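You operate a simulated robot arm through the tools that you are given. There is no shell and no other tool. Be economical: measure what you need, move in short steps, check, and stop when the job is done.

You are at the controls of a simulated two-armed robot. One attempt, no reset.

TASK
Hold the small basket on the desk surface steady with one hand and put the stamp from the desk surface in it with the other.

The check looks at the end state, three seconds after you hand in, the way a careful person would. Anything else that was tipped, shoved, dropped, spilled or broken makes it a failure.

THE ROBOT
Two 7-joint arms with two-finger parallel grippers on one trunk, on a base that drives. Base frame: it is fixed to the floor where the robot stands at the start and does not move with it; the origin is under the middle of the robot, x ahead of it, y to its left, z up; the surface under the hand at the start is at about z = 750. Units: mm, degrees, N and s.
The left shoulder is at the start at [70, 163, 1120], the right one opposite. With the tool pointing down near the work surface each hand reaches from about 380 to 880 mm from the robot's upright axis, wherever it stands, measured 20 degrees to its own side. Payload 3.43 kg a hand.
The TCP of each hand is the grasp point between the finger pads, 34 mm short of the fingertips. In the tool frame z runs along the fingers and y along their closing line. Largest opening 128 mm; finger width 24, thickness 12; the body of the gripper, 48 by 130 mm, starts 96 mm behind the TCP.
Orientation is that of the tool frame in the base frame, as a unit quaternion [x, y, z, w]. With the fingers straight down and closing along the base's y, the tool's x points along the base's -x, its y along +y and its z along -z.

THE INTERFACE
- The arms move only by the tool move_arm. It takes "left_steps", "right_steps" or both (then of equal length, played together; a hand with none holds still); each is a list of rows, each an object of numbers (a shift or turn left out is 0, a gripper value left out holds the last): "dx", "dy", "dz": the shift along the tool's x, y, z in m; "rx", "ry", "rz": the turn, a rotation vector about the tool's x, y, z in degrees. In form: [{"dx": .., "dy": .., "dz": .., "rx": .., "ry": .., "rz": ..}, ...]. A call has 1 to 10 rows; each row is the pose to reach, as a shift and turn from the pose commanded when the call began, along the tool's axes at that moment. "left_gripper" and "right_gripper" are, for a hand that has rows, the opening, from 0 (shut) to 1 (fully open), set as the call begins (left out, the last holds). Rows are played at 5 a second. More than 50 mm and 8.6 degrees between two rows, or a gripper value outside its range, and nothing of the call is played. Where a pose cannot be reached the arm comes as near as it can. A force on the tool above 40 N (or 10 N above the force at the start of the call, whichever is more), or a blocked arm, ends the call early, and 0.2 s more pass. The fingers move at their own pace (about 153 mm/s each) and stop on an object; they squeeze with about 29 N. The grip force told is the motor's: it shows also when the fingers shut on nothing. Time passes only in rows, and 0.2 s behind the last, so rows that repeat a pose let the fingers close. It gives the time, the measured TCP pose, the force on the tool (base axes), the opening and the grip force at its end, in the units of the frame above (readings bear some noise), with the torque about the TCP (base axes, N m) and any sound that the robot's microphone picked up.
- Cameras (640 x 400 px; columns grow to the right, rows downward): "scene" is now at [133.3, -26.4, 1347.5]; the picture's right is [-0.31, -0.95, 0.00], its down [-0.55, 0.18, -0.81] and it looks along [0.77, -0.25, -0.58] (base axes); focal length 254 px, centre (320, 200). "left" rides on the left gripper at [76, 11, -160] in its tool frame; the picture's right is [-0.15, 0.99, 0.00], its down [-0.88, -0.13, -0.46] and it looks along [-0.45, -0.07, 0.89] (tool axes); focal length 234 px, centre (320, 200). "right" rides on the right gripper at [76, -11, -160] in its tool frame; the picture's right is [0.15, 0.99, 0.00], its down [-0.88, 0.13, -0.46] and it looks along [-0.45, 0.07, 0.89] (tool axes); focal length 234 px, centre (320, 200). There is no depth. A picture from a camera that has moved, and an enlarged one, comes with that camera's place and axes in the base frame and with its lens.
- snapshot(camera): a new picture of that camera. It takes no simulated time.
- lift_body(by): slides the trunk up (or, below 0, down) by that many mm; the arms and the scene camera ride with it, the base frame stays. It gives what a move gives, with no picture.
- drive_base(legs): drives the robot by 1 to 6 legs, each [ahead, left, turn to the left] in mm, mm and degrees, along the robot's own axes; the way and the turn of a leg run together, so that a leg with both is an arc; at most 1500 mm and 180 degrees a leg. The arms and the cameras ride along, it lands a little off, and it stops where it bumps. It gives what a move gives.
- aim_head(pan, tilt): turns the head with the scene camera to pan (to the left, within 86 degrees either way) and tilt (down, from -29 to 69), counted from straight ahead of the robot. It gives what a move gives.
- zoom(camera, box): a new picture of the part [left, top, right, bottom] of that camera's present view, enlarged. It takes no simulated time.
- finish_job(): hands the job in; it is judged then, once.

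Go step by step. Nothing tells you exact positions but the pictures and the camera data: compare them with the known pose of the tool, close in by small moves and look again before you grip or let go. The budget is 120 turns and 108 pictures, counting those below and the enlarged ones. Unless the task says otherwise, let go and move clear before handing in, and close with one line.

The tools are called after "Request:" by a JSON object that holds its "fn" and its "kwargs". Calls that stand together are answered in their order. move_arm: Moves the arms, as the interface text tells. Its arguments: {"type":"object","properties":{"left_steps":{"type":"array","items":{"type":"object","properties":{"dx":{"type":"number"},"dy":{"type":"number"},"dz":{"type":"number"},"rx":{"type":"number"},"ry":{"type":"number"},"rz":{"type":"number"}}}},"left_gripper":{"type":"number"},"right_steps":{"type":"array","items":{"type":"object","properties":{"dx":{"type":"number"},"dy":{"type":"number"},"dz":{"type":"number"},"rx":{"type":"number"},"ry":{"type":"number"},"rz":{"type":"number"}}}},"right_gripper":{"type":"number"}},"required":[]} The other tools are called the same way: lift_body (by) slides the trunk up or down; drive_base (legs) drives the base; aim_head (pan, tilt) turns the head that bears the scene camera; snapshot (camera) takes a picture; zoom (camera, box) takes an enlarged picture of a part of a camera's view; finish_job () hands the job in.

At the start:

```text
clock: 0.0
left_tcp_pos: [717.9, 119.6, 1043.0]
left_orientation: [-0.002, 1.0, 0.0, 0.001]
left_force: [0.4, 0.2, 0.9]
left_moment: [0.01, 0.02, 0.02]
left_finger_gap: 128.4
left_finger_force: 0.0
right_tcp_pos: [513.0, -456.5, 1101.8]
right_orientation: [-0.001, 1.0, 0.0, 0.001]
right_force: [-0.4, -0.1, 0.8]
right_moment: [0.02, 0.0, 0.01]
right_finger_gap: 128.2
right_finger_force: 0.0
trunk travel left (down, up): [-600.0, 340.0]
robot x, y, heading: [-2.9, 0.2, -0.0]
head pan, tilt: [-17.9, 35.5]
```

scene: 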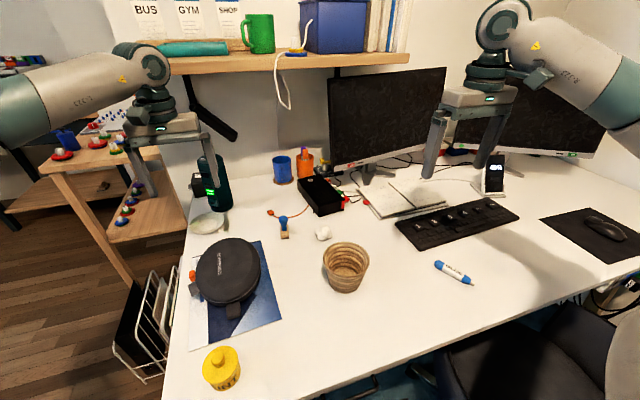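
right: 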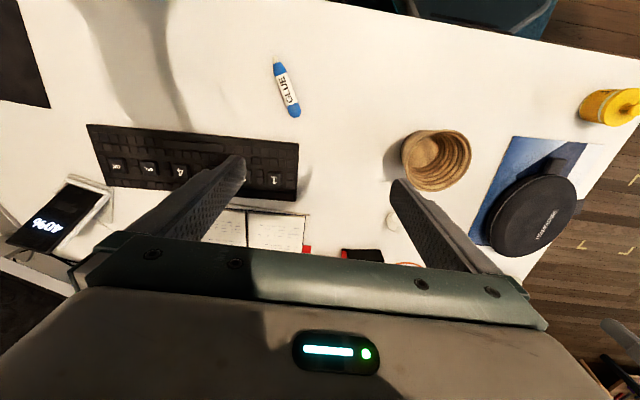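
left: 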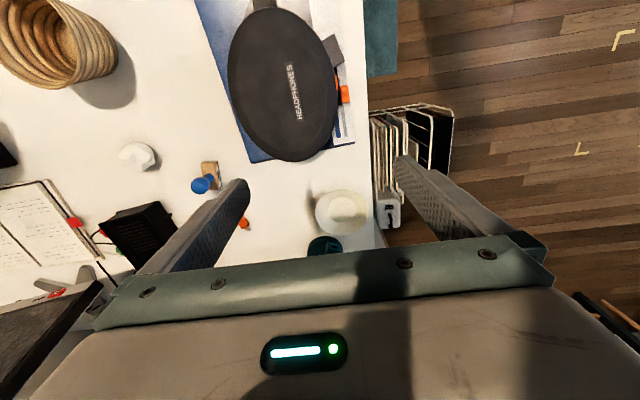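

I see the wooden stamp with the blue knob near (775, -105) and the basket near (530, -230). I'll zoom in on both before moving.

Request:
{"fn": "zoom", "kwargs": {"camera": "scene", "box": [240, 180, 400, 300]}}

Request:
{"fn": "zoom", "kwargs": {"camera": "left", "box": [100, 120, 260, 240]}}

```text
3.33 times, centred on (320, 240) of scene
camera zoom: at [133.3, -26.4, 1347.5], right [-0.31, -0.95, 0.0], down [-0.55, 0.18, -0.81], along [0.77, -0.25, -0.58], focal length 848 px, centre (320, 67)
```

zoom: 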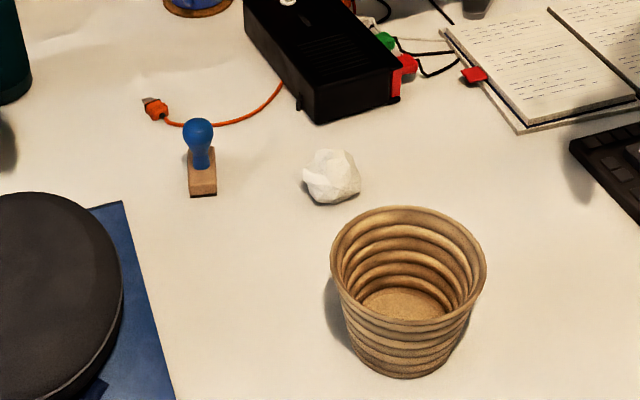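

```text
3.33 times, centred on (180, 180) of left
camera zoom: at [642.5, 131.1, 1200.1], right [0.15, 0.99, 0.0], down [0.88, -0.13, 0.46], along [0.45, -0.07, -0.89], focal length 781 px, centre (787, 267)
```

zoom: 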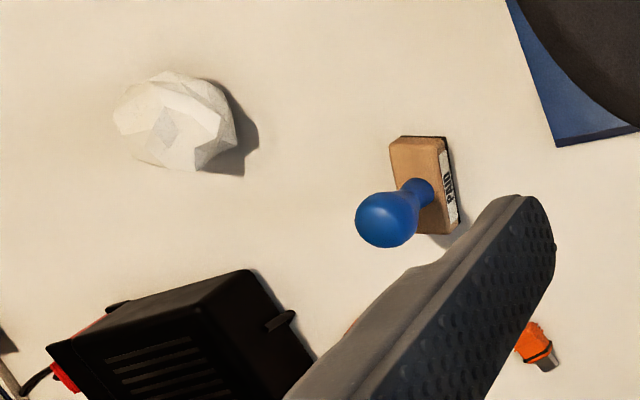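

The stamp's axis is at about (779, -110), with the knob centre at z≈808. The basket's centre is at about (541, -238), with the rim at z≈834 and r≈61. The right hand will pinch the basket's right wall and the left will take the stamp, closing along x. I'll move both to positions above and look.

Request:
{"fn": "move_arm", "kwargs": {"right_steps": [{"dx": -0.006, "dy": 0.03, "dz": 0.03, "rx": -2}, {"dx": -0.012, "dy": 0.06, "dz": 0.06, "rx": -4}, {"dx": -0.018, "dy": 0.09, "dz": 0.09, "rx": -6}, {"dx": -0.024, "dy": 0.12, "dz": 0.12, "rx": -8}, {"dx": -0.028, "dy": 0.14, "dz": 0.14, "rx": -10}, {"dx": -0.028, "dy": 0.157, "dz": 0.16, "rx": -10}, {"dx": -0.028, "dy": 0.157, "dz": 0.16, "rx": -10}, {"dx": -0.028, "dy": 0.157, "dz": 0.16, "rx": -10}, {"dx": -0.028, "dy": 0.157, "dz": 0.16, "rx": -10}, {"dx": -0.028, "dy": 0.157, "dz": 0.16, "rx": -10}], "right_gripper": 0.45, "left_steps": [{"dx": -0.003, "dy": -0.02, "rz": 8}, {"dx": -0.006, "dy": -0.04, "rz": 16}, {"dx": -0.009, "dy": -0.06, "rz": 24}, {"dx": -0.012, "dy": -0.08, "rz": 32}, {"dx": -0.015, "dy": -0.1, "rz": 40}, {"dx": -0.018, "dy": -0.12, "rz": 48}, {"dx": -0.021, "dy": -0.14, "rz": 56}, {"dx": -0.024, "dy": -0.16, "rz": 64}, {"dx": -0.027, "dy": -0.18, "rz": 72}, {"dx": -0.03, "dy": -0.2, "rz": 80}], "left_gripper": 0.5}}

Request:
{"fn": "snapshot", "kwargs": {"camera": "right"}}

Request:
{"fn": "snapshot", "kwargs": {"camera": "left"}}

Request:
{"fn": "snapshot", "kwargs": {"camera": "scene"}}

```text
clock: 2.2
left_tcp_pos: [610.8, -23.5, 1062.3]
left_orientation: [0.547, 0.837, -0.001, 0.002]
left_force: [-1.4, -0.1, 0.5]
left_moment: [0.05, -0.17, -0.02]
left_finger_gap: 63.9
left_finger_force: 0.1
left hand out of reach, approached as far as the arm can: row 6, 7, 8, 9, 10
right_tcp_pos: [537.7, -299.8, 944.6]
right_orientation: [-0.001, 0.996, 0.087, 0.001]
right_force: [-0.1, -0.1, 0.7]
right_moment: [0.01, -0.08, -0.02]
right_finger_gap: 57.5
right_finger_force: 0.0
trunk travel left (down, up): [-600.0, 340.0]
robot x, y, heading: [1.8, -0.3, -0.0]
head pan, tilt: [-17.9, 35.5]
```

```text
102 pictures are left
camera right: at [460.9, -339.0, 1099.0], right [-0.15, 0.97, 0.17], down [0.88, 0.05, 0.47], along [0.45, 0.22, -0.86], focal length 234 px, centre (320, 200)
```

right: 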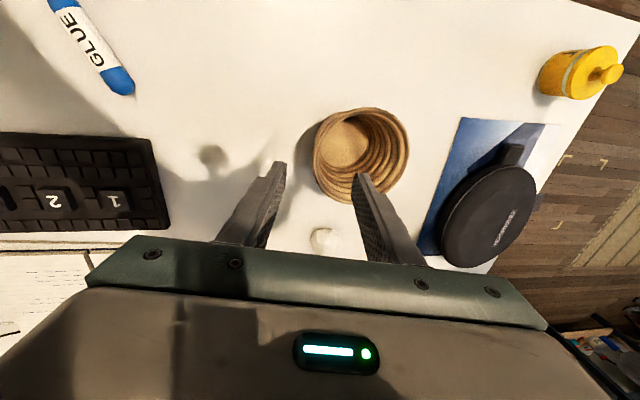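

```text
101 pictures are left
camera left: at [590.3, 51.4, 1219.3], right [0.96, 0.26, 0.0], down [0.23, -0.86, 0.46], along [0.12, -0.44, -0.89], focal length 234 px, centre (320, 200)
```

left: 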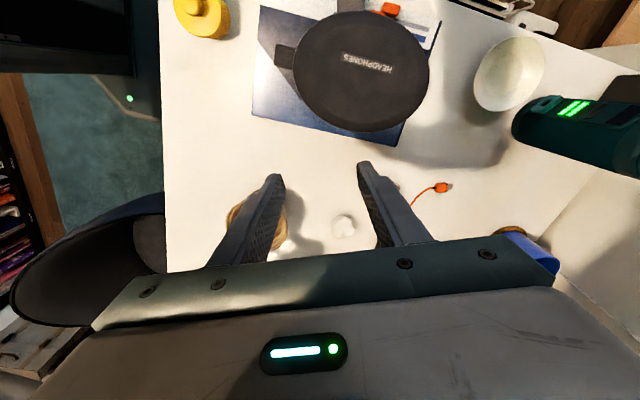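

```text
100 pictures are left
camera scene: at [129.1, -27.7, 1348.0], right [-0.31, -0.95, 0.0], down [-0.55, 0.18, -0.82], along [0.78, -0.25, -0.58], focal length 254 px, centre (320, 200)
```

scene: 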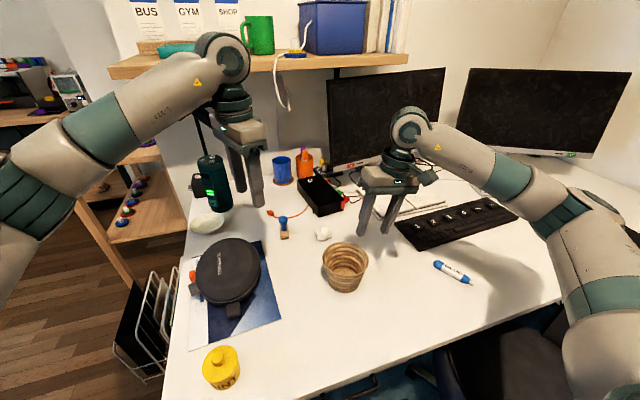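

The left hand can't reach far forward at that angle, so I'll swap roles. The right hand, whose shoulder is nearer, takes the stamp, and the left holds the basket afterwards. I'm backing the left out of the way and bringing the right above the stamp.

Request:
{"fn": "move_arm", "kwargs": {"left_steps": [{"dx": 0.03, "dy": 0.013}, {"dx": 0.06, "dy": 0.027}, {"dx": 0.09, "dy": 0.04}, {"dx": 0.12, "dy": 0.054}, {"dx": 0.155, "dy": 0.069}, {"dx": 0.155, "dy": 0.069, "rz": -7}, {"dx": 0.155, "dy": 0.069, "rz": -14}, {"dx": 0.155, "dy": 0.069, "rz": -21}, {"dx": 0.155, "dy": 0.069, "rz": -21}], "right_steps": [{"dx": -0.03, "dy": 0.018, "dz": 0.004}, {"dx": -0.06, "dy": 0.036, "dz": 0.008}, {"dx": -0.09, "dy": 0.054, "dz": 0.018}, {"dx": -0.12, "dy": 0.08, "dz": 0.025, "rx": 2}, {"dx": -0.15, "dy": 0.105, "dz": 0.03, "rx": 4}, {"dx": -0.18, "dy": 0.13, "dz": 0.04, "rx": 6}, {"dx": -0.21, "dy": 0.155, "dz": 0.05, "rx": 8}, {"dx": -0.241, "dy": 0.179, "dz": 0.065, "rx": 10}, {"dx": -0.241, "dy": 0.179, "dz": 0.077, "rx": 10}], "right_gripper": 0.5}}

Request:
{"fn": "snapshot", "kwargs": {"camera": "right"}}

Request:
{"fn": "snapshot", "kwargs": {"camera": "scene"}}

Request:
{"fn": "snapshot", "kwargs": {"camera": "left"}}

```text
clock: 4.2
left_tcp_pos: [616.0, 146.6, 1057.1]
left_orientation: [0.385, 0.923, -0.002, 0.0]
left_force: [0.5, -0.8, 0.0]
left_moment: [0.02, 0.01, 0.02]
left_finger_gap: 63.8
left_finger_force: 0.0
left hand out of reach, approached as far as the arm can: row 2, 3, 4, 5, 6
right_tcp_pos: [782.3, -110.6, 897.2]
right_orientation: [0.001, 1.0, 0.001, 0.001]
right_force: [-0.7, -0.3, -0.3]
right_moment: [0.05, 0.0, 0.02]
right_finger_gap: 63.9
right_finger_force: 0.0
trunk travel left (down, up): [-600.0, 340.0]
robot x, y, heading: [-0.7, -3.6, 0.1]
head pan, tilt: [-17.9, 35.5]
```

```text
99 pictures are left
camera right: at [706.1, -122.0, 1057.7], right [-0.15, 0.99, 0.0], down [0.88, 0.13, 0.46], along [0.45, 0.07, -0.89], focal length 234 px, centre (320, 200)
```

right: 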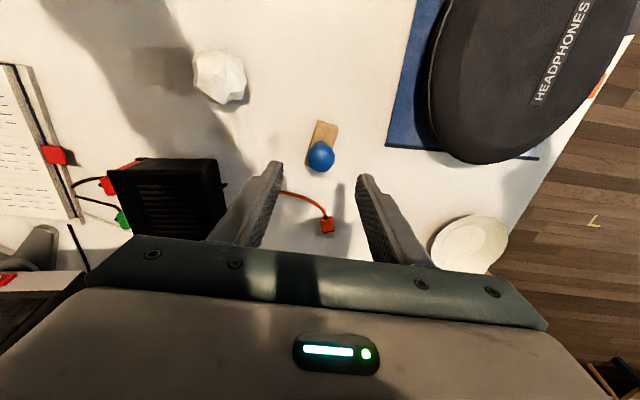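

```text
98 pictures are left
camera scene: at [133.3, -27.9, 1347.5], right [-0.31, -0.95, 0.0], down [-0.55, 0.18, -0.81], along [0.77, -0.25, -0.58], focal length 254 px, centre (320, 200)
```

scene: 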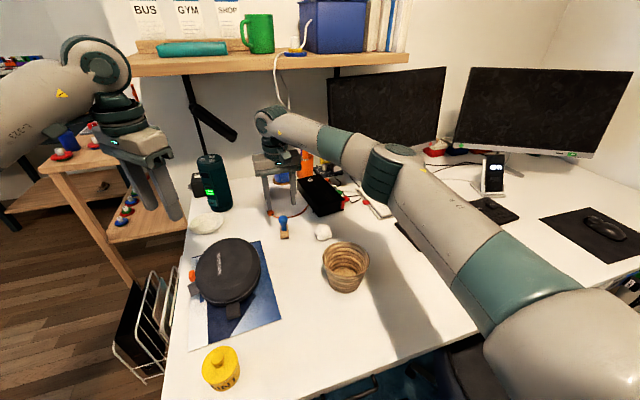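

```text
97 pictures are left
camera left: at [571.6, 209.9, 1215.3], right [0.81, 0.59, 0.0], down [0.53, -0.72, 0.46], along [0.27, -0.37, -0.89], focal length 234 px, centre (320, 200)
```

left: 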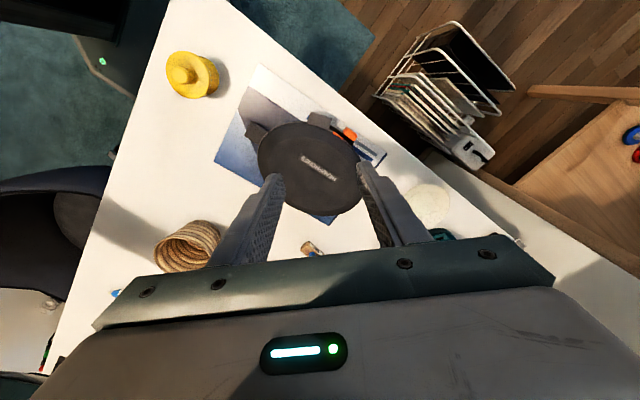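

The right hand is centred over the knob, which I measure at about (779, -109) with the TCP at (782, -111). I'll descend to z≈820 and check.

Request:
{"fn": "move_arm", "kwargs": {"right_steps": [{"dx": 0.003, "dy": 0.001, "dz": 0.02}, {"dx": 0.003, "dy": 0.001, "dz": 0.04}, {"dx": 0.003, "dy": 0.001, "dz": 0.06}, {"dx": 0.003, "dy": 0.001, "dz": 0.077}, {"dx": 0.003, "dy": 0.001, "dz": 0.077}]}}

Request:
{"fn": "snapshot", "kwargs": {"camera": "right"}}

Request:
{"fn": "zoom", "kwargs": {"camera": "scene", "box": [220, 140, 380, 240]}}

```text
clock: 5.4
left_tcp_pos: [616.4, 149.1, 1056.4]
left_orientation: [0.385, 0.923, -0.003, -0.001]
left_force: [0.2, 0.8, 0.0]
left_moment: [-0.04, -0.01, -0.02]
left_finger_gap: 63.9
left_finger_force: 0.1
right_tcp_pos: [779.2, -109.2, 821.9]
right_orientation: [0.0, 1.0, 0.0, 0.0]
right_force: [-0.5, 0.0, 0.1]
right_moment: [0.01, 0.0, 0.0]
right_finger_gap: 64.0
right_finger_force: 0.0
trunk travel left (down, up): [-600.0, 340.0]
robot x, y, heading: [1.6, 2.5, 0.3]
head pan, tilt: [-17.9, 35.5]
```

```text
96 pictures are left
camera right: at [703.2, -119.5, 981.4], right [-0.15, 0.99, 0.0], down [0.88, 0.13, 0.46], along [0.45, 0.07, -0.89], focal length 234 px, centre (320, 200)
```

right: 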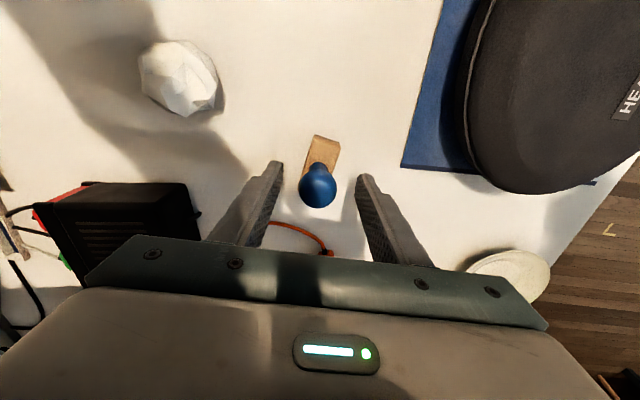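

```text
4.00 times, centred on (300, 190) of scene
camera zoom: at [133.1, -26.1, 1347.6], right [-0.31, -0.95, 0.0], down [-0.55, 0.18, -0.81], along [0.77, -0.25, -0.58], focal length 1017 px, centre (400, 240)
```

zoom: 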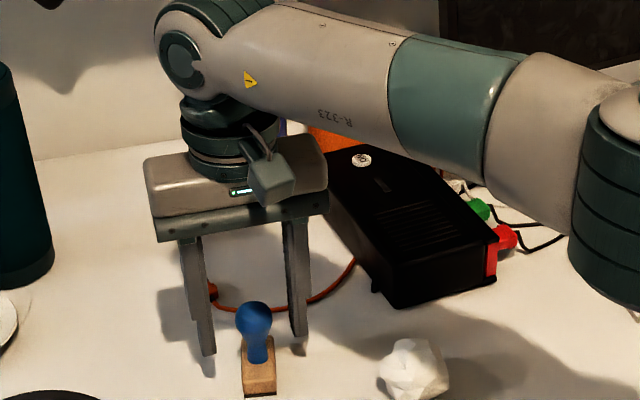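

The knob sits midway between the fingers. Closing the gripper.

Request:
{"fn": "move_arm", "kwargs": {"right_steps": [{}, {}, {}], "right_gripper": 0.0}}

Request:
{"fn": "move_arm", "kwargs": {"right_steps": [{"dz": -0.02}, {"dz": -0.05}, {"dz": -0.08}, {"dz": -0.11}, {"dz": -0.13}]}}

Request:
{"fn": "snapshot", "kwargs": {"camera": "right"}}

```text
clock: 6.2
left_tcp_pos: [616.3, 148.9, 1056.7]
left_orientation: [0.386, 0.923, -0.002, -0.001]
left_force: [0.2, -0.2, 0.3]
left_moment: [0.03, -0.01, -0.02]
left_finger_gap: 63.9
left_finger_force: 0.1
right_tcp_pos: [779.5, -107.9, 820.9]
right_orientation: [0.0, 1.0, 0.0, 0.0]
right_force: [0.3, 0.2, -0.4]
right_moment: [0.0, -0.01, 0.02]
right_finger_gap: 29.0
right_finger_force: 29.1
trunk travel left (down, up): [-600.0, 340.0]
robot x, y, heading: [0.9, -0.6, 0.2]
head pan, tilt: [-17.9, 35.5]
```

```text
clock: 7.4
left_tcp_pos: [615.4, 148.3, 1056.4]
left_orientation: [0.384, 0.923, -0.002, -0.001]
left_force: [0.4, -0.4, -0.6]
left_moment: [0.01, -0.01, 0.03]
left_finger_gap: 63.9
left_finger_force: 0.1
right_tcp_pos: [778.0, -108.3, 952.5]
right_orientation: [0.0, 1.0, 0.0, 0.0]
right_force: [0.1, 0.5, -1.7]
right_moment: [-0.01, -0.03, -0.03]
right_finger_gap: 29.0
right_finger_force: 29.3
trunk travel left (down, up): [-600.0, 340.0]
robot x, y, heading: [0.5, 1.2, 0.2]
head pan, tilt: [-17.9, 35.5]
```

```text
94 pictures are left
camera right: at [702.8, -120.0, 1111.5], right [-0.15, 0.99, 0.0], down [0.88, 0.13, 0.46], along [0.45, 0.07, -0.89], focal length 234 px, centre (320, 200)
```

right: 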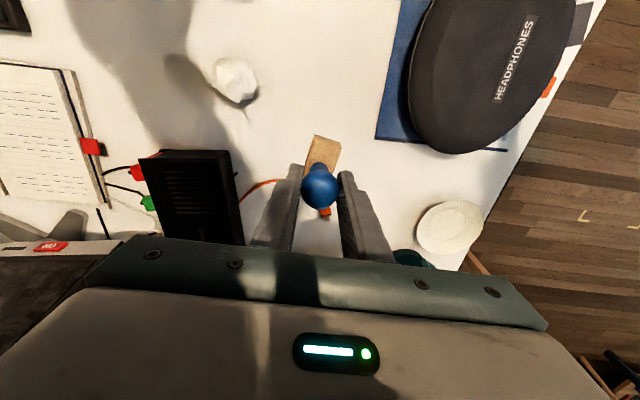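

The stamp is held (gap 29 mm). I'll carry it back to the right at height, turning the hand 45°, so the left hand has room.

Request:
{"fn": "move_arm", "kwargs": {"right_steps": [{"dx": 0.02, "dy": -0.025, "dz": -0.03, "rz": -4.5}, {"dx": 0.045, "dy": -0.055, "dz": -0.05, "rz": -9}, {"dx": 0.072, "dy": -0.087, "dz": -0.05, "rz": -13.5}, {"dx": 0.1, "dy": -0.12, "dz": -0.05, "rz": -18}, {"dx": 0.128, "dy": -0.154, "dz": -0.05, "rz": -22.5}, {"dx": 0.156, "dy": -0.188, "dz": -0.05, "rz": -27}, {"dx": 0.184, "dy": -0.222, "dz": -0.05, "rz": -31.5}, {"dx": 0.212, "dy": -0.256, "dz": -0.05, "rz": -36}, {"dx": 0.236, "dy": -0.285, "dz": -0.05, "rz": -40.5}, {"dx": 0.258, "dy": -0.312, "dz": -0.05, "rz": -45}]}}

Request:
{"fn": "snapshot", "kwargs": {"camera": "scene"}}

Request:
{"fn": "snapshot", "kwargs": {"camera": "right"}}

```text
clock: 9.6
left_tcp_pos: [614.5, 148.2, 1057.4]
left_orientation: [0.385, 0.923, -0.002, 0.0]
left_force: [-0.3, 0.4, 0.5]
left_moment: [0.03, -0.04, 0.0]
left_finger_gap: 63.8
left_finger_force: 0.1
right_tcp_pos: [499.8, -398.8, 1008.6]
right_orientation: [-0.367, 0.93, -0.002, 0.001]
right_force: [0.4, 1.1, -0.2]
right_moment: [0.01, -0.04, 0.01]
right_finger_gap: 28.9
right_finger_force: 29.2
right hand out of reach, approached as far as the arm can: row 9, 10
trunk travel left (down, up): [-600.0, 340.0]
robot x, y, heading: [1.1, -1.0, 0.1]
head pan, tilt: [-17.9, 35.5]
```

```text
93 pictures are left
camera scene: at [130.8, -26.9, 1347.9], right [-0.31, -0.95, 0.0], down [-0.55, 0.18, -0.81], along [0.78, -0.25, -0.58], focal length 254 px, centre (320, 200)
```

scene: 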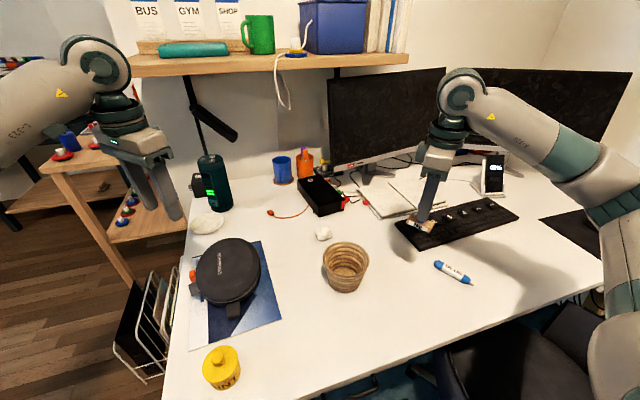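

```text
92 pictures are left
camera right: at [451.5, -458.4, 1168.2], right [-0.78, 0.62, 0.0], down [0.55, 0.7, 0.46], along [0.29, 0.35, -0.89], focal length 234 px, centre (320, 200)
```

right: 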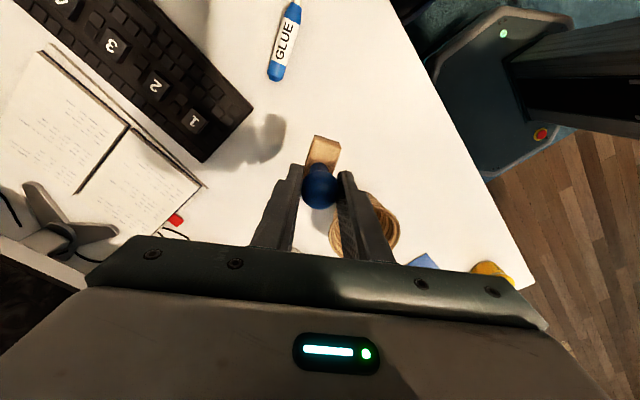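

The right hand holds the stamp out at (500, -399). Next I'll bring the left hand above the far-left part of the basket rim, leaning outward by 10°.

Request:
{"fn": "move_arm", "kwargs": {"left_steps": [{"dx": -0.024, "dy": -0.027, "dz": 0.0, "rx": 0}, {"dx": -0.048, "dy": -0.054, "dz": 0.01, "rx": 1}, {"dx": -0.072, "dy": -0.081, "dz": 0.02, "rx": 2}, {"dx": -0.096, "dy": -0.108, "dz": 0.035, "rx": 4}, {"dx": -0.12, "dy": -0.135, "dz": 0.05, "rx": 6}, {"dx": -0.144, "dy": -0.162, "dz": 0.065, "rx": 8}, {"dx": -0.17, "dy": -0.19, "dz": 0.08, "rx": 10}, {"dx": -0.195, "dy": -0.217, "dz": 0.1, "rx": 10}, {"dx": -0.218, "dy": -0.242, "dz": 0.117, "rx": 10}, {"dx": -0.218, "dy": -0.242, "dz": 0.117, "rx": 10}], "left_gripper": 0.4}}

Request:
{"fn": "snapshot", "kwargs": {"camera": "left"}}

Request:
{"fn": "snapshot", "kwargs": {"camera": "scene"}}

```text
clock: 11.8
left_tcp_pos: [595.9, -177.5, 941.4]
left_orientation: [0.383, 0.919, -0.084, -0.034]
left_force: [-0.4, 0.7, 0.5]
left_moment: [-0.03, 0.0, -0.07]
left_finger_gap: 51.1
left_finger_force: 0.2
right_tcp_pos: [503.0, -397.6, 1005.8]
right_orientation: [-0.366, 0.931, -0.002, -0.001]
right_force: [0.6, 0.4, -0.4]
right_moment: [-0.02, -0.01, 0.03]
right_finger_gap: 28.9
right_finger_force: 29.4
trunk travel left (down, up): [-600.0, 340.0]
robot x, y, heading: [2.5, 0.8, 0.1]
head pan, tilt: [-17.9, 35.5]
```

```text
91 pictures are left
camera left: at [571.7, -93.1, 1094.9], right [0.79, 0.58, -0.18], down [0.59, -0.66, 0.47], along [0.16, -0.48, -0.86], focal length 234 px, centre (320, 200)
```

left: 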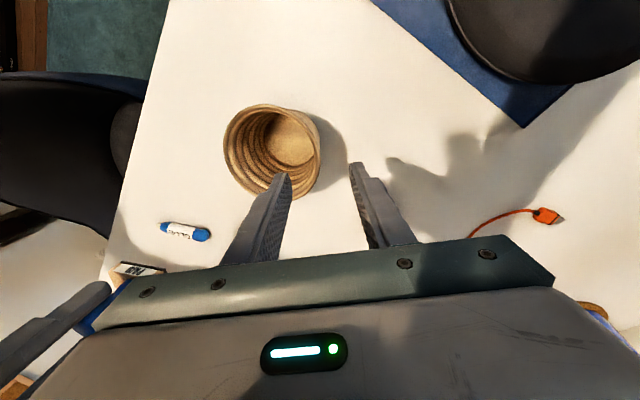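

```text
90 pictures are left
camera scene: at [133.4, -25.4, 1347.6], right [-0.31, -0.95, 0.0], down [-0.55, 0.18, -0.81], along [0.77, -0.25, -0.58], focal length 254 px, centre (320, 200)
```

scene: 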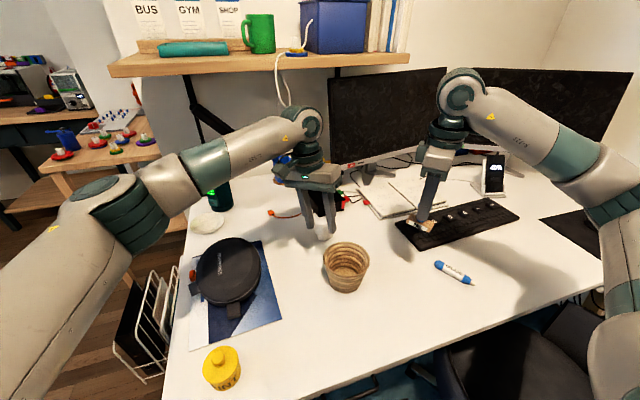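

The rim centre now measures about (537, -228). I'll go partway down toward the pinch point and look again.

Request:
{"fn": "move_arm", "kwargs": {"left_steps": [{"dx": 0.003, "dz": 0.025}, {"dx": 0.0056, "dz": 0.055}, {"dx": 0.0056, "dz": 0.055}]}}

Request:
{"fn": "snapshot", "kwargs": {"camera": "left"}}

Request:
{"fn": "zoom", "kwargs": {"camera": "scene", "box": [270, 140, 430, 300]}}

```text
clock: 12.6
left_tcp_pos: [585.3, -180.3, 887.8]
left_orientation: [0.384, 0.919, -0.083, -0.034]
left_force: [-0.5, 0.4, -0.7]
left_moment: [-0.02, 0.02, 0.02]
left_finger_gap: 51.0
left_finger_force: 0.0
right_tcp_pos: [502.2, -399.8, 1006.9]
right_orientation: [-0.366, 0.93, -0.002, -0.001]
right_force: [-0.5, -0.6, -0.7]
right_moment: [-0.04, 0.0, -0.02]
right_finger_gap: 28.9
right_finger_force: 28.6
trunk travel left (down, up): [-600.0, 340.0]
robot x, y, heading: [2.9, -4.9, -0.3]
head pan, tilt: [-17.9, 35.5]
```

```text
89 pictures are left
camera left: at [560.2, -97.4, 1041.5], right [0.8, 0.58, -0.18], down [0.59, -0.66, 0.47], along [0.16, -0.48, -0.86], focal length 234 px, centre (320, 200)
```

left: 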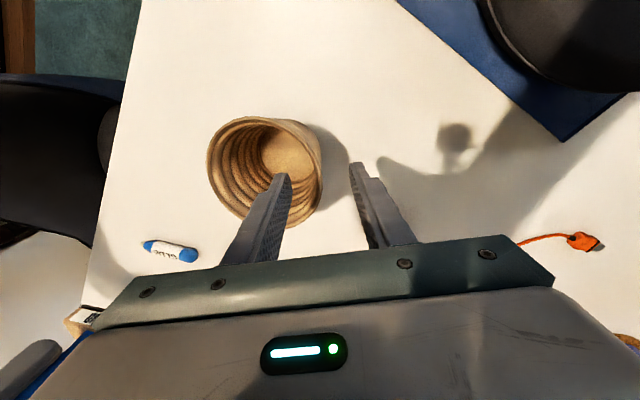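

```text
2.50 times, centred on (350, 220) of scene
camera zoom: at [133.1, -26.6, 1347.6], right [-0.31, -0.95, 0.0], down [-0.55, 0.18, -0.81], along [0.77, -0.25, -0.58], focal length 636 px, centre (245, 150)
```

zoom: 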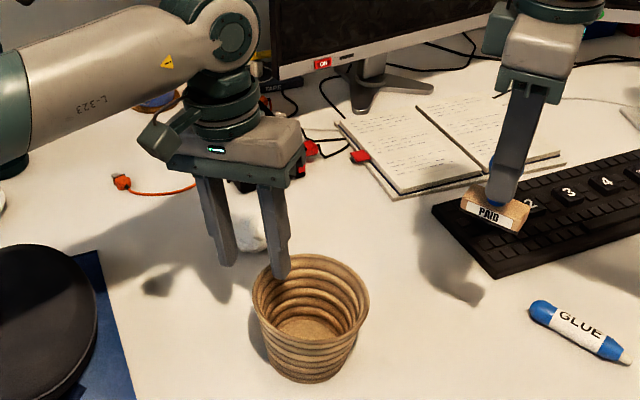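

The fingers straddle the wall as intended. I'll descend the remaining 48 mm and check.

Request:
{"fn": "move_arm", "kwargs": {"left_steps": [{"dz": 0.02}, {"dz": 0.04}, {"dz": 0.049}, {"dz": 0.049}]}}

Request:
{"fn": "snapshot", "kwargs": {"camera": "left"}}

Request:
{"fn": "zoom", "kwargs": {"camera": "scene", "box": [270, 160, 430, 300]}}

```text
clock: 13.6
left_tcp_pos: [579.6, -186.6, 839.4]
left_orientation: [0.384, 0.919, -0.083, -0.034]
left_force: [0.9, 0.6, -0.4]
left_moment: [0.0, 0.0, 0.02]
left_finger_gap: 51.2
left_finger_force: 0.1
right_tcp_pos: [502.5, -399.8, 1006.9]
right_orientation: [-0.366, 0.931, -0.002, -0.001]
right_force: [0.5, 0.2, -0.4]
right_moment: [0.02, -0.03, 0.01]
right_finger_gap: 29.3
right_finger_force: 29.5
trunk travel left (down, up): [-600.0, 340.0]
robot x, y, heading: [1.9, 0.1, -0.0]
head pan, tilt: [-17.9, 35.5]
```

```text
87 pictures are left
camera left: at [554.7, -103.8, 993.0], right [0.8, 0.58, -0.18], down [0.59, -0.66, 0.47], along [0.16, -0.48, -0.86], focal length 234 px, centre (320, 200)
```

left: 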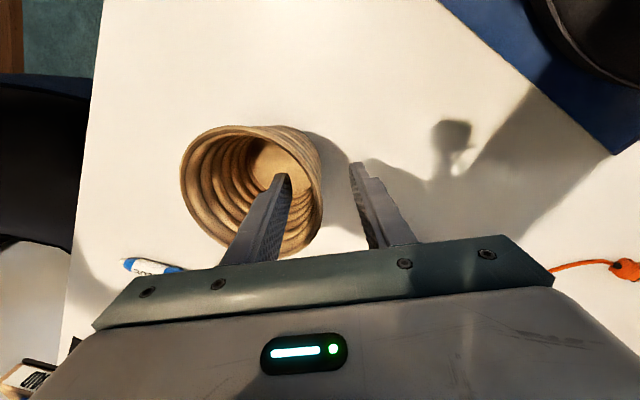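

```text
2.86 times, centred on (350, 230) of scene
camera zoom: at [133.3, -26.5, 1347.5], right [-0.31, -0.95, 0.0], down [-0.55, 0.18, -0.81], along [0.77, -0.25, -0.58], focal length 727 px, centre (234, 114)
```

zoom: 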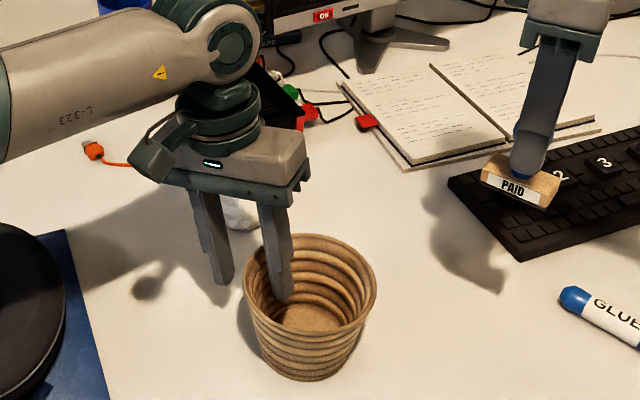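

The inner finger is inside the basket and the outer one is outside. Closing on the wall.

Request:
{"fn": "move_arm", "kwargs": {"left_steps": [{}, {}, {}], "left_gripper": 0.0}}

Request:
{"fn": "snapshot", "kwargs": {"camera": "left"}}

Request:
{"fn": "zoom", "kwargs": {"camera": "scene", "box": [270, 160, 430, 300]}}

```text
clock: 14.4
left_tcp_pos: [578.7, -186.0, 840.1]
left_orientation: [0.383, 0.919, -0.083, -0.033]
left_force: [0.3, -2.3, 5.8]
left_moment: [-0.3, 0.51, 0.13]
left_finger_gap: 0.4
left_finger_force: 29.0
right_tcp_pos: [501.7, -400.0, 1006.8]
right_orientation: [-0.366, 0.931, -0.002, 0.0]
right_force: [0.0, -0.6, 0.2]
right_moment: [0.0, -0.01, 0.02]
right_finger_gap: 29.0
right_finger_force: 29.4
trunk travel left (down, up): [-600.0, 340.0]
robot x, y, heading: [-0.3, -1.6, 0.1]
head pan, tilt: [-17.9, 35.5]
```

```text
85 pictures are left
camera left: at [554.3, -104.0, 993.9], right [0.8, 0.58, -0.18], down [0.59, -0.66, 0.47], along [0.16, -0.48, -0.86], focal length 234 px, centre (320, 200)
```

left: 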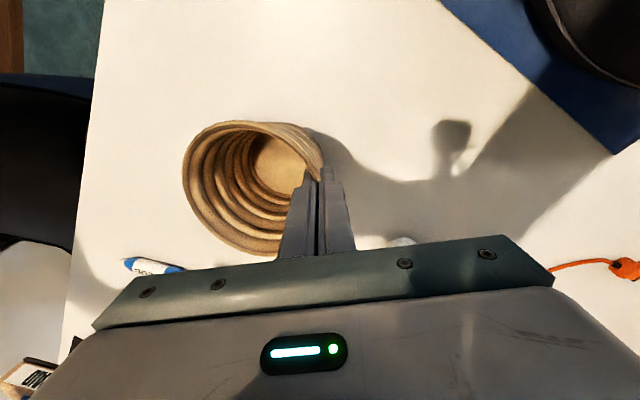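

```text
2.86 times, centred on (350, 230) of scene
camera zoom: at [132.8, -26.5, 1347.6], right [-0.31, -0.95, 0.0], down [-0.55, 0.18, -0.81], along [0.77, -0.25, -0.58], focal length 727 px, centre (234, 114)
```

zoom: 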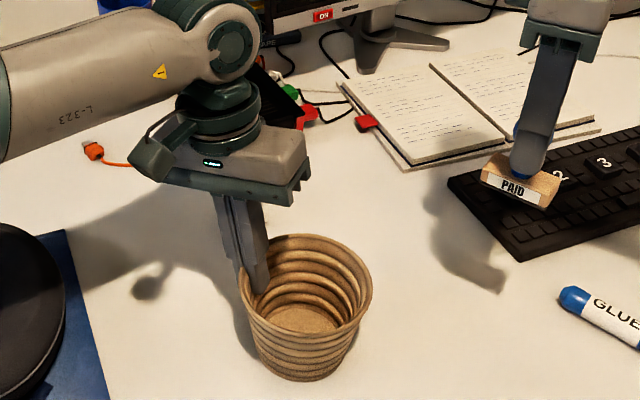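

The fingers shut to a 0.4 mm gap, so the wall must be very thin or only lightly caught. I'll look closer.

Request:
{"fn": "zoom", "kwargs": {"camera": "scene", "box": [315, 215, 379, 295]}}

Request:
{"fn": "zoom", "kwargs": {"camera": "left", "box": [240, 120, 400, 280]}}

Request:
{"fn": "zoom", "kwargs": {"camera": "right", "box": [300, 130, 460, 290]}}

```text
5.00 times, centred on (347, 255) of scene
camera zoom: at [132.8, -26.5, 1347.6], right [-0.31, -0.95, 0.0], down [-0.55, 0.18, -0.81], along [0.77, -0.25, -0.58], focal length 1272 px, centre (185, -75)
```

zoom: 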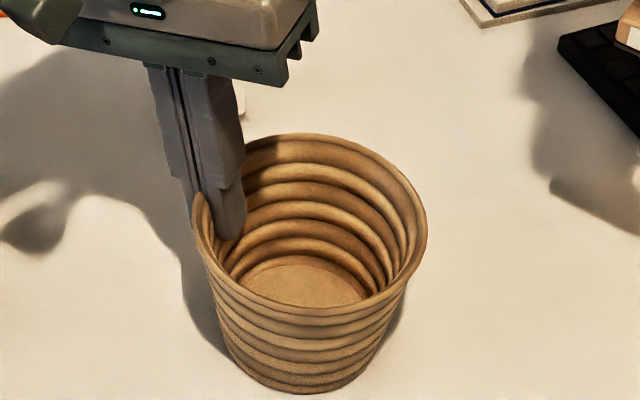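

```text
2.50 times, centred on (320, 200) of left
camera zoom: at [554.3, -104.0, 993.9], right [0.8, 0.58, -0.18], down [0.59, -0.66, 0.47], along [0.16, -0.48, -0.86], focal length 585 px, centre (320, 200)
```

zoom: 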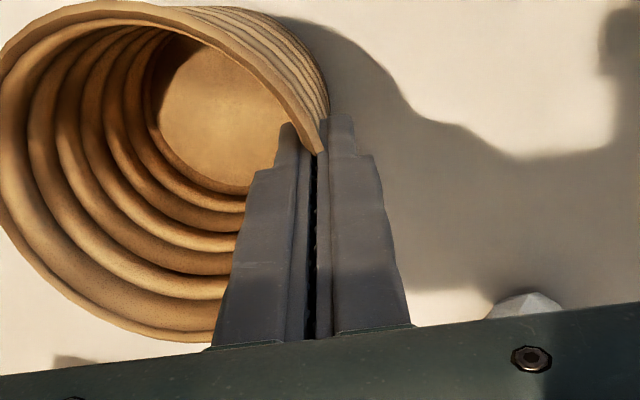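

```text
2.50 times, centred on (380, 210) of right
camera zoom: at [453.4, -458.2, 1167.6], right [-0.78, 0.62, 0.0], down [0.56, 0.7, 0.45], along [0.29, 0.35, -0.89], focal length 585 px, centre (170, 175)
```

zoom: 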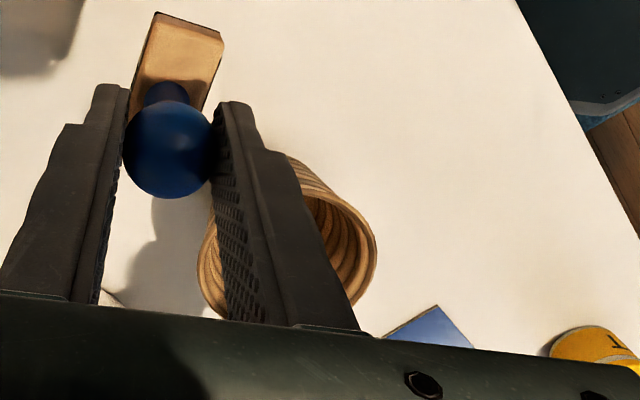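

The wall is firmly between the tips and the basket stands upright, centred near (537, -228). I'll bring the stamp over the basket, leaning the right hand 12° away from the left hand.

Request:
{"fn": "move_arm", "kwargs": {"right_steps": [{"dx": 0, "dy": 0, "dz": 0, "ry": -3}, {"dx": 0, "dy": 0, "dz": 0, "ry": -6}, {"dx": -0.015, "dy": 0.012, "dz": 0.01, "ry": -9}, {"dx": -0.035, "dy": 0.029, "dz": 0.02, "ry": -12}, {"dx": -0.055, "dy": 0.046, "dz": 0.03, "ry": -12}, {"dx": -0.075, "dy": 0.063, "dz": 0.04, "ry": -12}, {"dx": -0.095, "dy": 0.08, "dz": 0.05, "ry": -12}, {"dx": -0.111, "dy": 0.093, "dz": 0.06, "ry": -12}, {"dx": -0.121, "dy": 0.1016, "dz": 0.067, "ry": -12}, {"dx": -0.121, "dy": 0.1016, "dz": 0.067, "ry": -12}]}}

Request:
{"fn": "snapshot", "kwargs": {"camera": "right"}}

Request:
{"fn": "zoom", "kwargs": {"camera": "scene", "box": [240, 100, 440, 300]}}

Request:
{"fn": "snapshot", "kwargs": {"camera": "left"}}

```text
clock: 16.6
left_tcp_pos: [578.7, -186.0, 840.3]
left_orientation: [0.384, 0.919, -0.083, -0.033]
left_force: [1.0, -1.5, 7.5]
left_moment: [-0.24, 0.63, 0.07]
left_finger_gap: 0.6
left_finger_force: 29.7
right_tcp_pos: [515.5, -240.6, 940.3]
right_orientation: [-0.381, 0.919, 0.039, 0.097]
right_force: [-0.7, -0.2, -0.5]
right_moment: [-0.01, 0.0, 0.0]
right_finger_gap: 29.1
right_finger_force: 29.1
right hand out of reach, approached as far as the arm can: row 1, 2, 3
trunk travel left (down, up): [-600.0, 340.0]
robot x, y, heading: [-1.1, 0.5, -0.1]
head pan, tilt: [-17.9, 35.5]
```

```text
80 pictures are left
camera right: at [447.2, -325.0, 1080.7], right [-0.8, 0.6, -0.03], down [0.45, 0.63, 0.63], along [0.4, 0.49, -0.78], focal length 234 px, centre (320, 200)
```

right: 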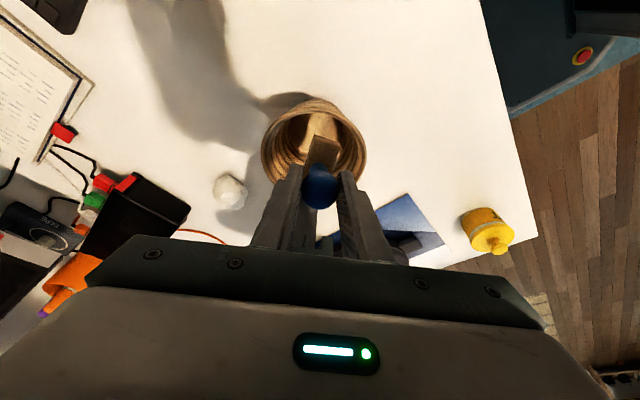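

```text
2.00 times, centred on (340, 200) of scene
camera zoom: at [132.5, -26.4, 1347.6], right [-0.31, -0.95, 0.0], down [-0.55, 0.18, -0.81], along [0.77, -0.25, -0.58], focal length 509 px, centre (280, 200)
```

zoom: 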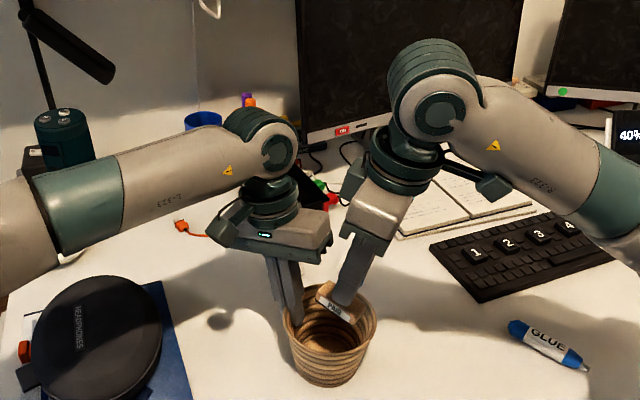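

```text
78 pictures are left
camera left: at [554.2, -103.8, 993.7], right [0.8, 0.58, -0.18], down [0.59, -0.66, 0.47], along [0.16, -0.48, -0.86], focal length 234 px, centre (320, 200)
```

left: 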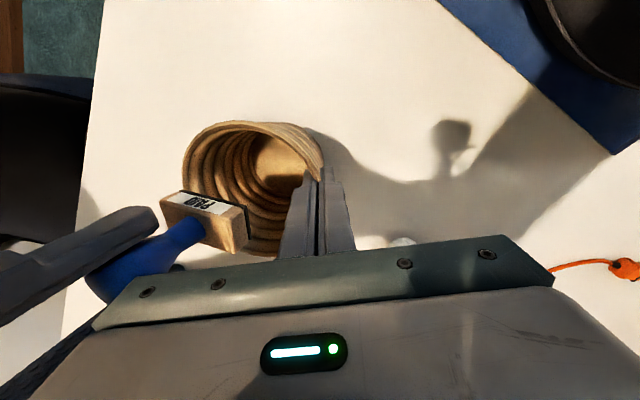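

The stamp is over the basket, about 6 mm off to one side. I'll correct that and lower halfway, then check clearance between the hands.

Request:
{"fn": "move_arm", "kwargs": {"right_steps": [{"dx": 0, "dy": -0.006, "dz": 0}, {"dx": 0.004, "dy": -0.006, "dz": 0.02}, {"dx": 0.008, "dy": -0.006, "dz": 0.04}, {"dx": 0.0125, "dy": -0.006, "dz": 0.059}, {"dx": 0.0125, "dy": -0.006, "dz": 0.059}]}}

Request:
{"fn": "zoom", "kwargs": {"camera": "scene", "box": [270, 140, 430, 300]}}

Request:
{"fn": "snapshot", "kwargs": {"camera": "left"}}

Request:
{"fn": "snapshot", "kwargs": {"camera": "right"}}

```text
clock: 17.8
left_tcp_pos: [579.9, -186.7, 840.8]
left_orientation: [0.384, 0.919, -0.083, -0.034]
left_force: [-0.5, -1.1, 6.6]
left_moment: [-0.28, 0.6, 0.11]
left_finger_gap: 0.7
left_finger_force: 29.2
right_tcp_pos: [518.9, -247.3, 879.0]
right_orientation: [-0.381, 0.918, 0.04, 0.097]
right_force: [0.8, -0.1, -0.3]
right_moment: [0.0, 0.01, 0.02]
right_finger_gap: 29.1
right_finger_force: 28.7
trunk travel left (down, up): [-600.0, 340.0]
robot x, y, heading: [2.2, 1.1, -0.2]
head pan, tilt: [-17.9, 35.5]
```

```text
2.50 times, centred on (350, 220) of scene
camera zoom: at [132.7, -26.3, 1347.6], right [-0.31, -0.95, 0.0], down [-0.55, 0.18, -0.81], along [0.77, -0.25, -0.58], focal length 636 px, centre (245, 150)
```

zoom: 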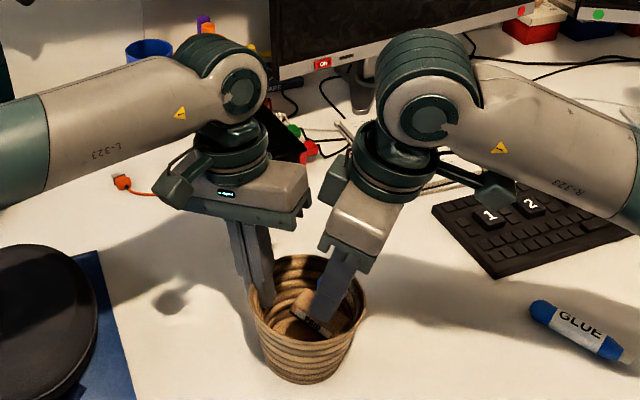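

```text
76 pictures are left
camera left: at [554.3, -103.7, 993.6], right [0.8, 0.58, -0.18], down [0.59, -0.66, 0.47], along [0.16, -0.48, -0.86], focal length 234 px, centre (320, 200)
```

left: 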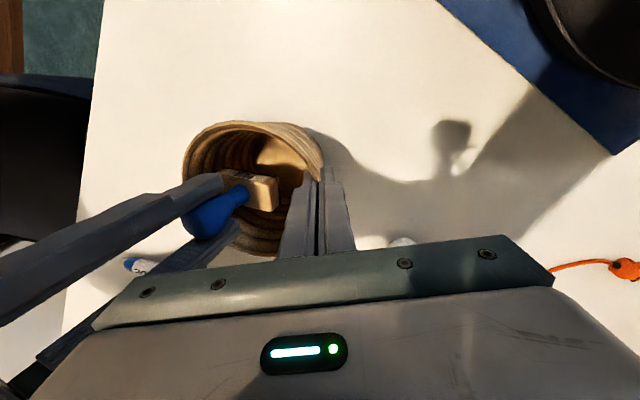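

```text
75 pictures are left
camera right: at [451.1, -329.9, 1019.4], right [-0.8, 0.6, -0.03], down [0.45, 0.63, 0.63], along [0.4, 0.49, -0.78], focal length 234 px, centre (320, 200)
```

right: 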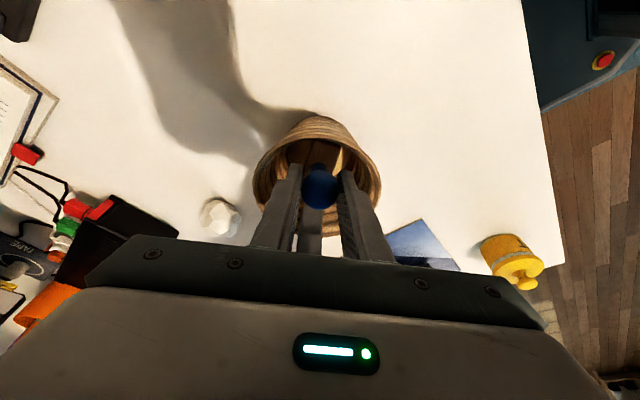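

The stamp is inside the rim, and the hands are clear of each other. I'll lower the remaining 41 mm.

Request:
{"fn": "move_arm", "kwargs": {"right_steps": [{"dx": 0.003, "dz": 0.015}, {"dx": 0.006, "dz": 0.03}, {"dx": 0.0085, "dz": 0.04}, {"dx": 0.0085, "dz": 0.04}]}}

Request:
{"fn": "zoom", "kwargs": {"camera": "scene", "box": [290, 180, 410, 300]}}

Request:
{"fn": "snapshot", "kwargs": {"camera": "left"}}

```text
clock: 18.8
left_tcp_pos: [580.1, -186.5, 840.1]
left_orientation: [0.384, 0.919, -0.084, -0.033]
left_force: [-3.8, -8.6, 4.7]
left_moment: [-0.26, 0.5, 0.04]
left_finger_gap: 0.3
left_finger_force: 29.5
right_tcp_pos: [520.9, -244.7, 839.8]
right_orientation: [-0.381, 0.918, 0.041, 0.099]
right_force: [9.0, 10.8, 7.9]
right_moment: [0.46, -0.5, 0.11]
right_finger_gap: 28.9
right_finger_force: 29.2
trunk travel left (down, up): [-600.0, 340.0]
robot x, y, heading: [2.1, -1.5, 0.0]
head pan, tilt: [-17.9, 35.5]
```

```text
3.33 times, centred on (350, 240) of scene
camera zoom: at [132.9, -25.8, 1347.7], right [-0.31, -0.95, 0.0], down [-0.55, 0.18, -0.81], along [0.77, -0.25, -0.58], focal length 848 px, centre (220, 67)
```

zoom: 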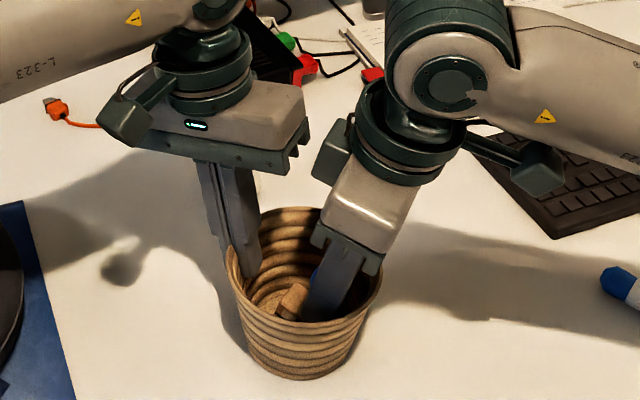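

```text
73 pictures are left
camera left: at [554.0, -103.7, 993.5], right [0.8, 0.58, -0.18], down [0.58, -0.66, 0.47], along [0.16, -0.48, -0.86], focal length 234 px, centre (320, 200)
```

left: 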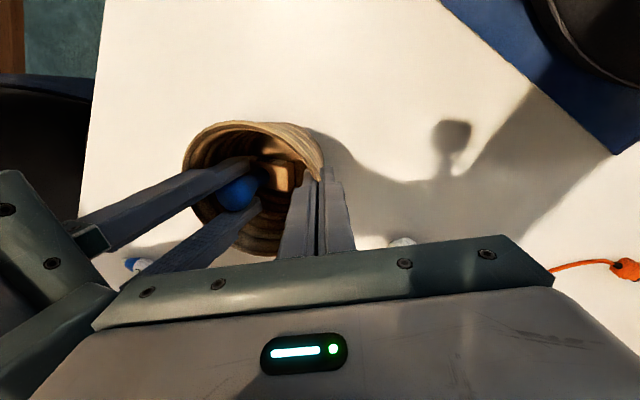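

The stamp's near end is touching the basket's lower wall. I'll ease back toward the centre and up a little before letting go.

Request:
{"fn": "move_arm", "kwargs": {"right_steps": [{"dx": -0.004, "dz": -0.003}, {"dx": -0.009, "dz": -0.003}, {"dx": -0.009, "dz": -0.003}]}}

```text
clock: 19.6
left_tcp_pos: [578.8, -185.3, 840.7]
left_orientation: [0.384, 0.919, -0.083, -0.033]
left_force: [-1.0, -0.7, 5.9]
left_moment: [-0.31, 0.63, 0.04]
left_finger_gap: 0.7
left_finger_force: 28.7
right_tcp_pos: [524.8, -240.6, 844.2]
right_orientation: [-0.38, 0.919, 0.04, 0.096]
right_force: [-0.2, 0.2, -0.2]
right_moment: [-0.01, 0.02, 0.0]
right_finger_gap: 28.8
right_finger_force: 28.9
trunk travel left (down, up): [-600.0, 340.0]
robot x, y, heading: [-2.3, -1.4, -0.2]
head pan, tilt: [-17.9, 35.5]
```

The contact is relieved. I'll open slightly to release the stamp.

Request:
{"fn": "move_arm", "kwargs": {"right_steps": [{}, {}, {}], "right_gripper": 0.37}}

Request:
{"fn": "snapshot", "kwargs": {"camera": "right"}}

Request:
{"fn": "snapshot", "kwargs": {"camera": "left"}}

```text
clock: 20.4
left_tcp_pos: [579.0, -185.8, 841.1]
left_orientation: [0.384, 0.919, -0.084, -0.034]
left_force: [0.5, 0.8, 5.6]
left_moment: [-0.25, 0.54, 0.03]
left_finger_gap: 0.4
left_finger_force: 29.2
right_tcp_pos: [526.4, -239.4, 842.8]
right_orientation: [-0.381, 0.919, 0.04, 0.097]
right_force: [-0.5, -0.9, -0.3]
right_moment: [-0.01, 0.01, -0.04]
right_finger_gap: 47.2
right_finger_force: 0.0
trunk travel left (down, up): [-600.0, 340.0]
robot x, y, heading: [0.8, 8.2, 0.1]
head pan, tilt: [-17.9, 35.5]
```

```text
72 pictures are left
camera right: at [457.8, -323.2, 984.1], right [-0.8, 0.6, -0.03], down [0.45, 0.63, 0.63], along [0.4, 0.49, -0.78], focal length 234 px, centre (320, 200)
```

right: 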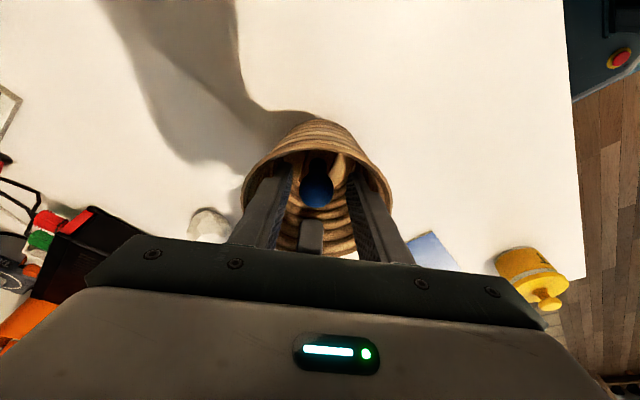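

```text
71 pictures are left
camera left: at [554.5, -103.5, 993.6], right [0.8, 0.58, -0.18], down [0.59, -0.66, 0.47], along [0.16, -0.48, -0.86], focal length 234 px, centre (320, 200)
```

left: 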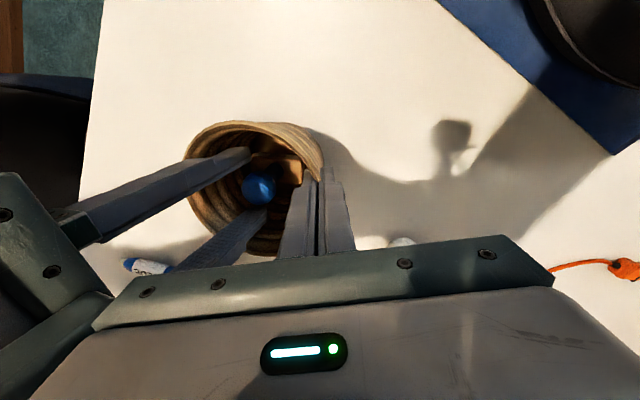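

The stamp has dropped free into the basket. I'll retract the right hand along its own axis.

Request:
{"fn": "move_arm", "kwargs": {"right_steps": [{"dz": -0.02}, {"dz": -0.045}, {"dz": -0.075}, {"dz": -0.105}, {"dz": -0.14}, {"dz": -0.14, "dx": 0.03, "dy": -0.02}, {"dz": -0.14, "dx": 0.06, "dy": -0.05}, {"dz": -0.14, "dx": 0.09, "dy": -0.08}, {"dz": -0.14, "dx": 0.12, "dy": -0.1}]}}

Request:
{"fn": "snapshot", "kwargs": {"camera": "left"}}

Request:
{"fn": "snapshot", "kwargs": {"camera": "scene"}}

```text
clock: 22.4
left_tcp_pos: [579.2, -186.4, 840.5]
left_orientation: [0.384, 0.919, -0.083, -0.034]
left_force: [1.6, 1.4, 5.7]
left_moment: [-0.13, 0.36, 0.0]
left_finger_gap: 0.7
left_finger_force: 29.4
right_tcp_pos: [498.6, -357.7, 965.1]
right_orientation: [-0.38, 0.919, 0.04, 0.097]
right_force: [-0.4, -0.7, 0.0]
right_moment: [-0.03, -0.01, -0.03]
right_finger_gap: 47.5
right_finger_force: 0.1
right hand out of reach, approached as far as the arm can: row 8, 9
trunk travel left (down, up): [-600.0, 340.0]
robot x, y, heading: [0.3, -0.8, 0.2]
head pan, tilt: [-17.9, 35.5]
```

```text
70 pictures are left
camera left: at [554.4, -103.6, 993.6], right [0.8, 0.58, -0.18], down [0.59, -0.66, 0.47], along [0.16, -0.48, -0.86], focal length 234 px, centre (320, 200)
```

left: 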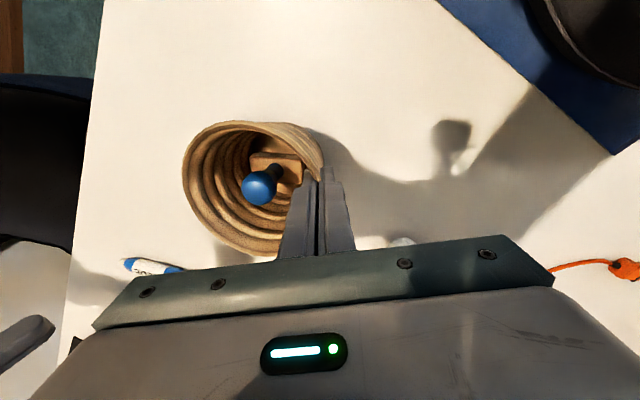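

```text
69 pictures are left
camera scene: at [132.8, -26.2, 1347.6], right [-0.31, -0.95, 0.0], down [-0.55, 0.18, -0.81], along [0.77, -0.25, -0.58], focal length 254 px, centre (320, 200)
```

scene: 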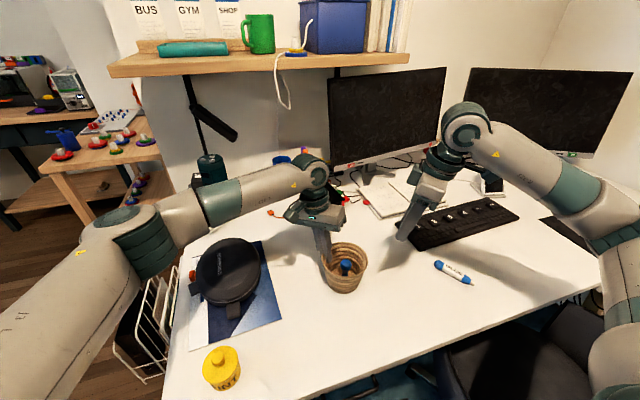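

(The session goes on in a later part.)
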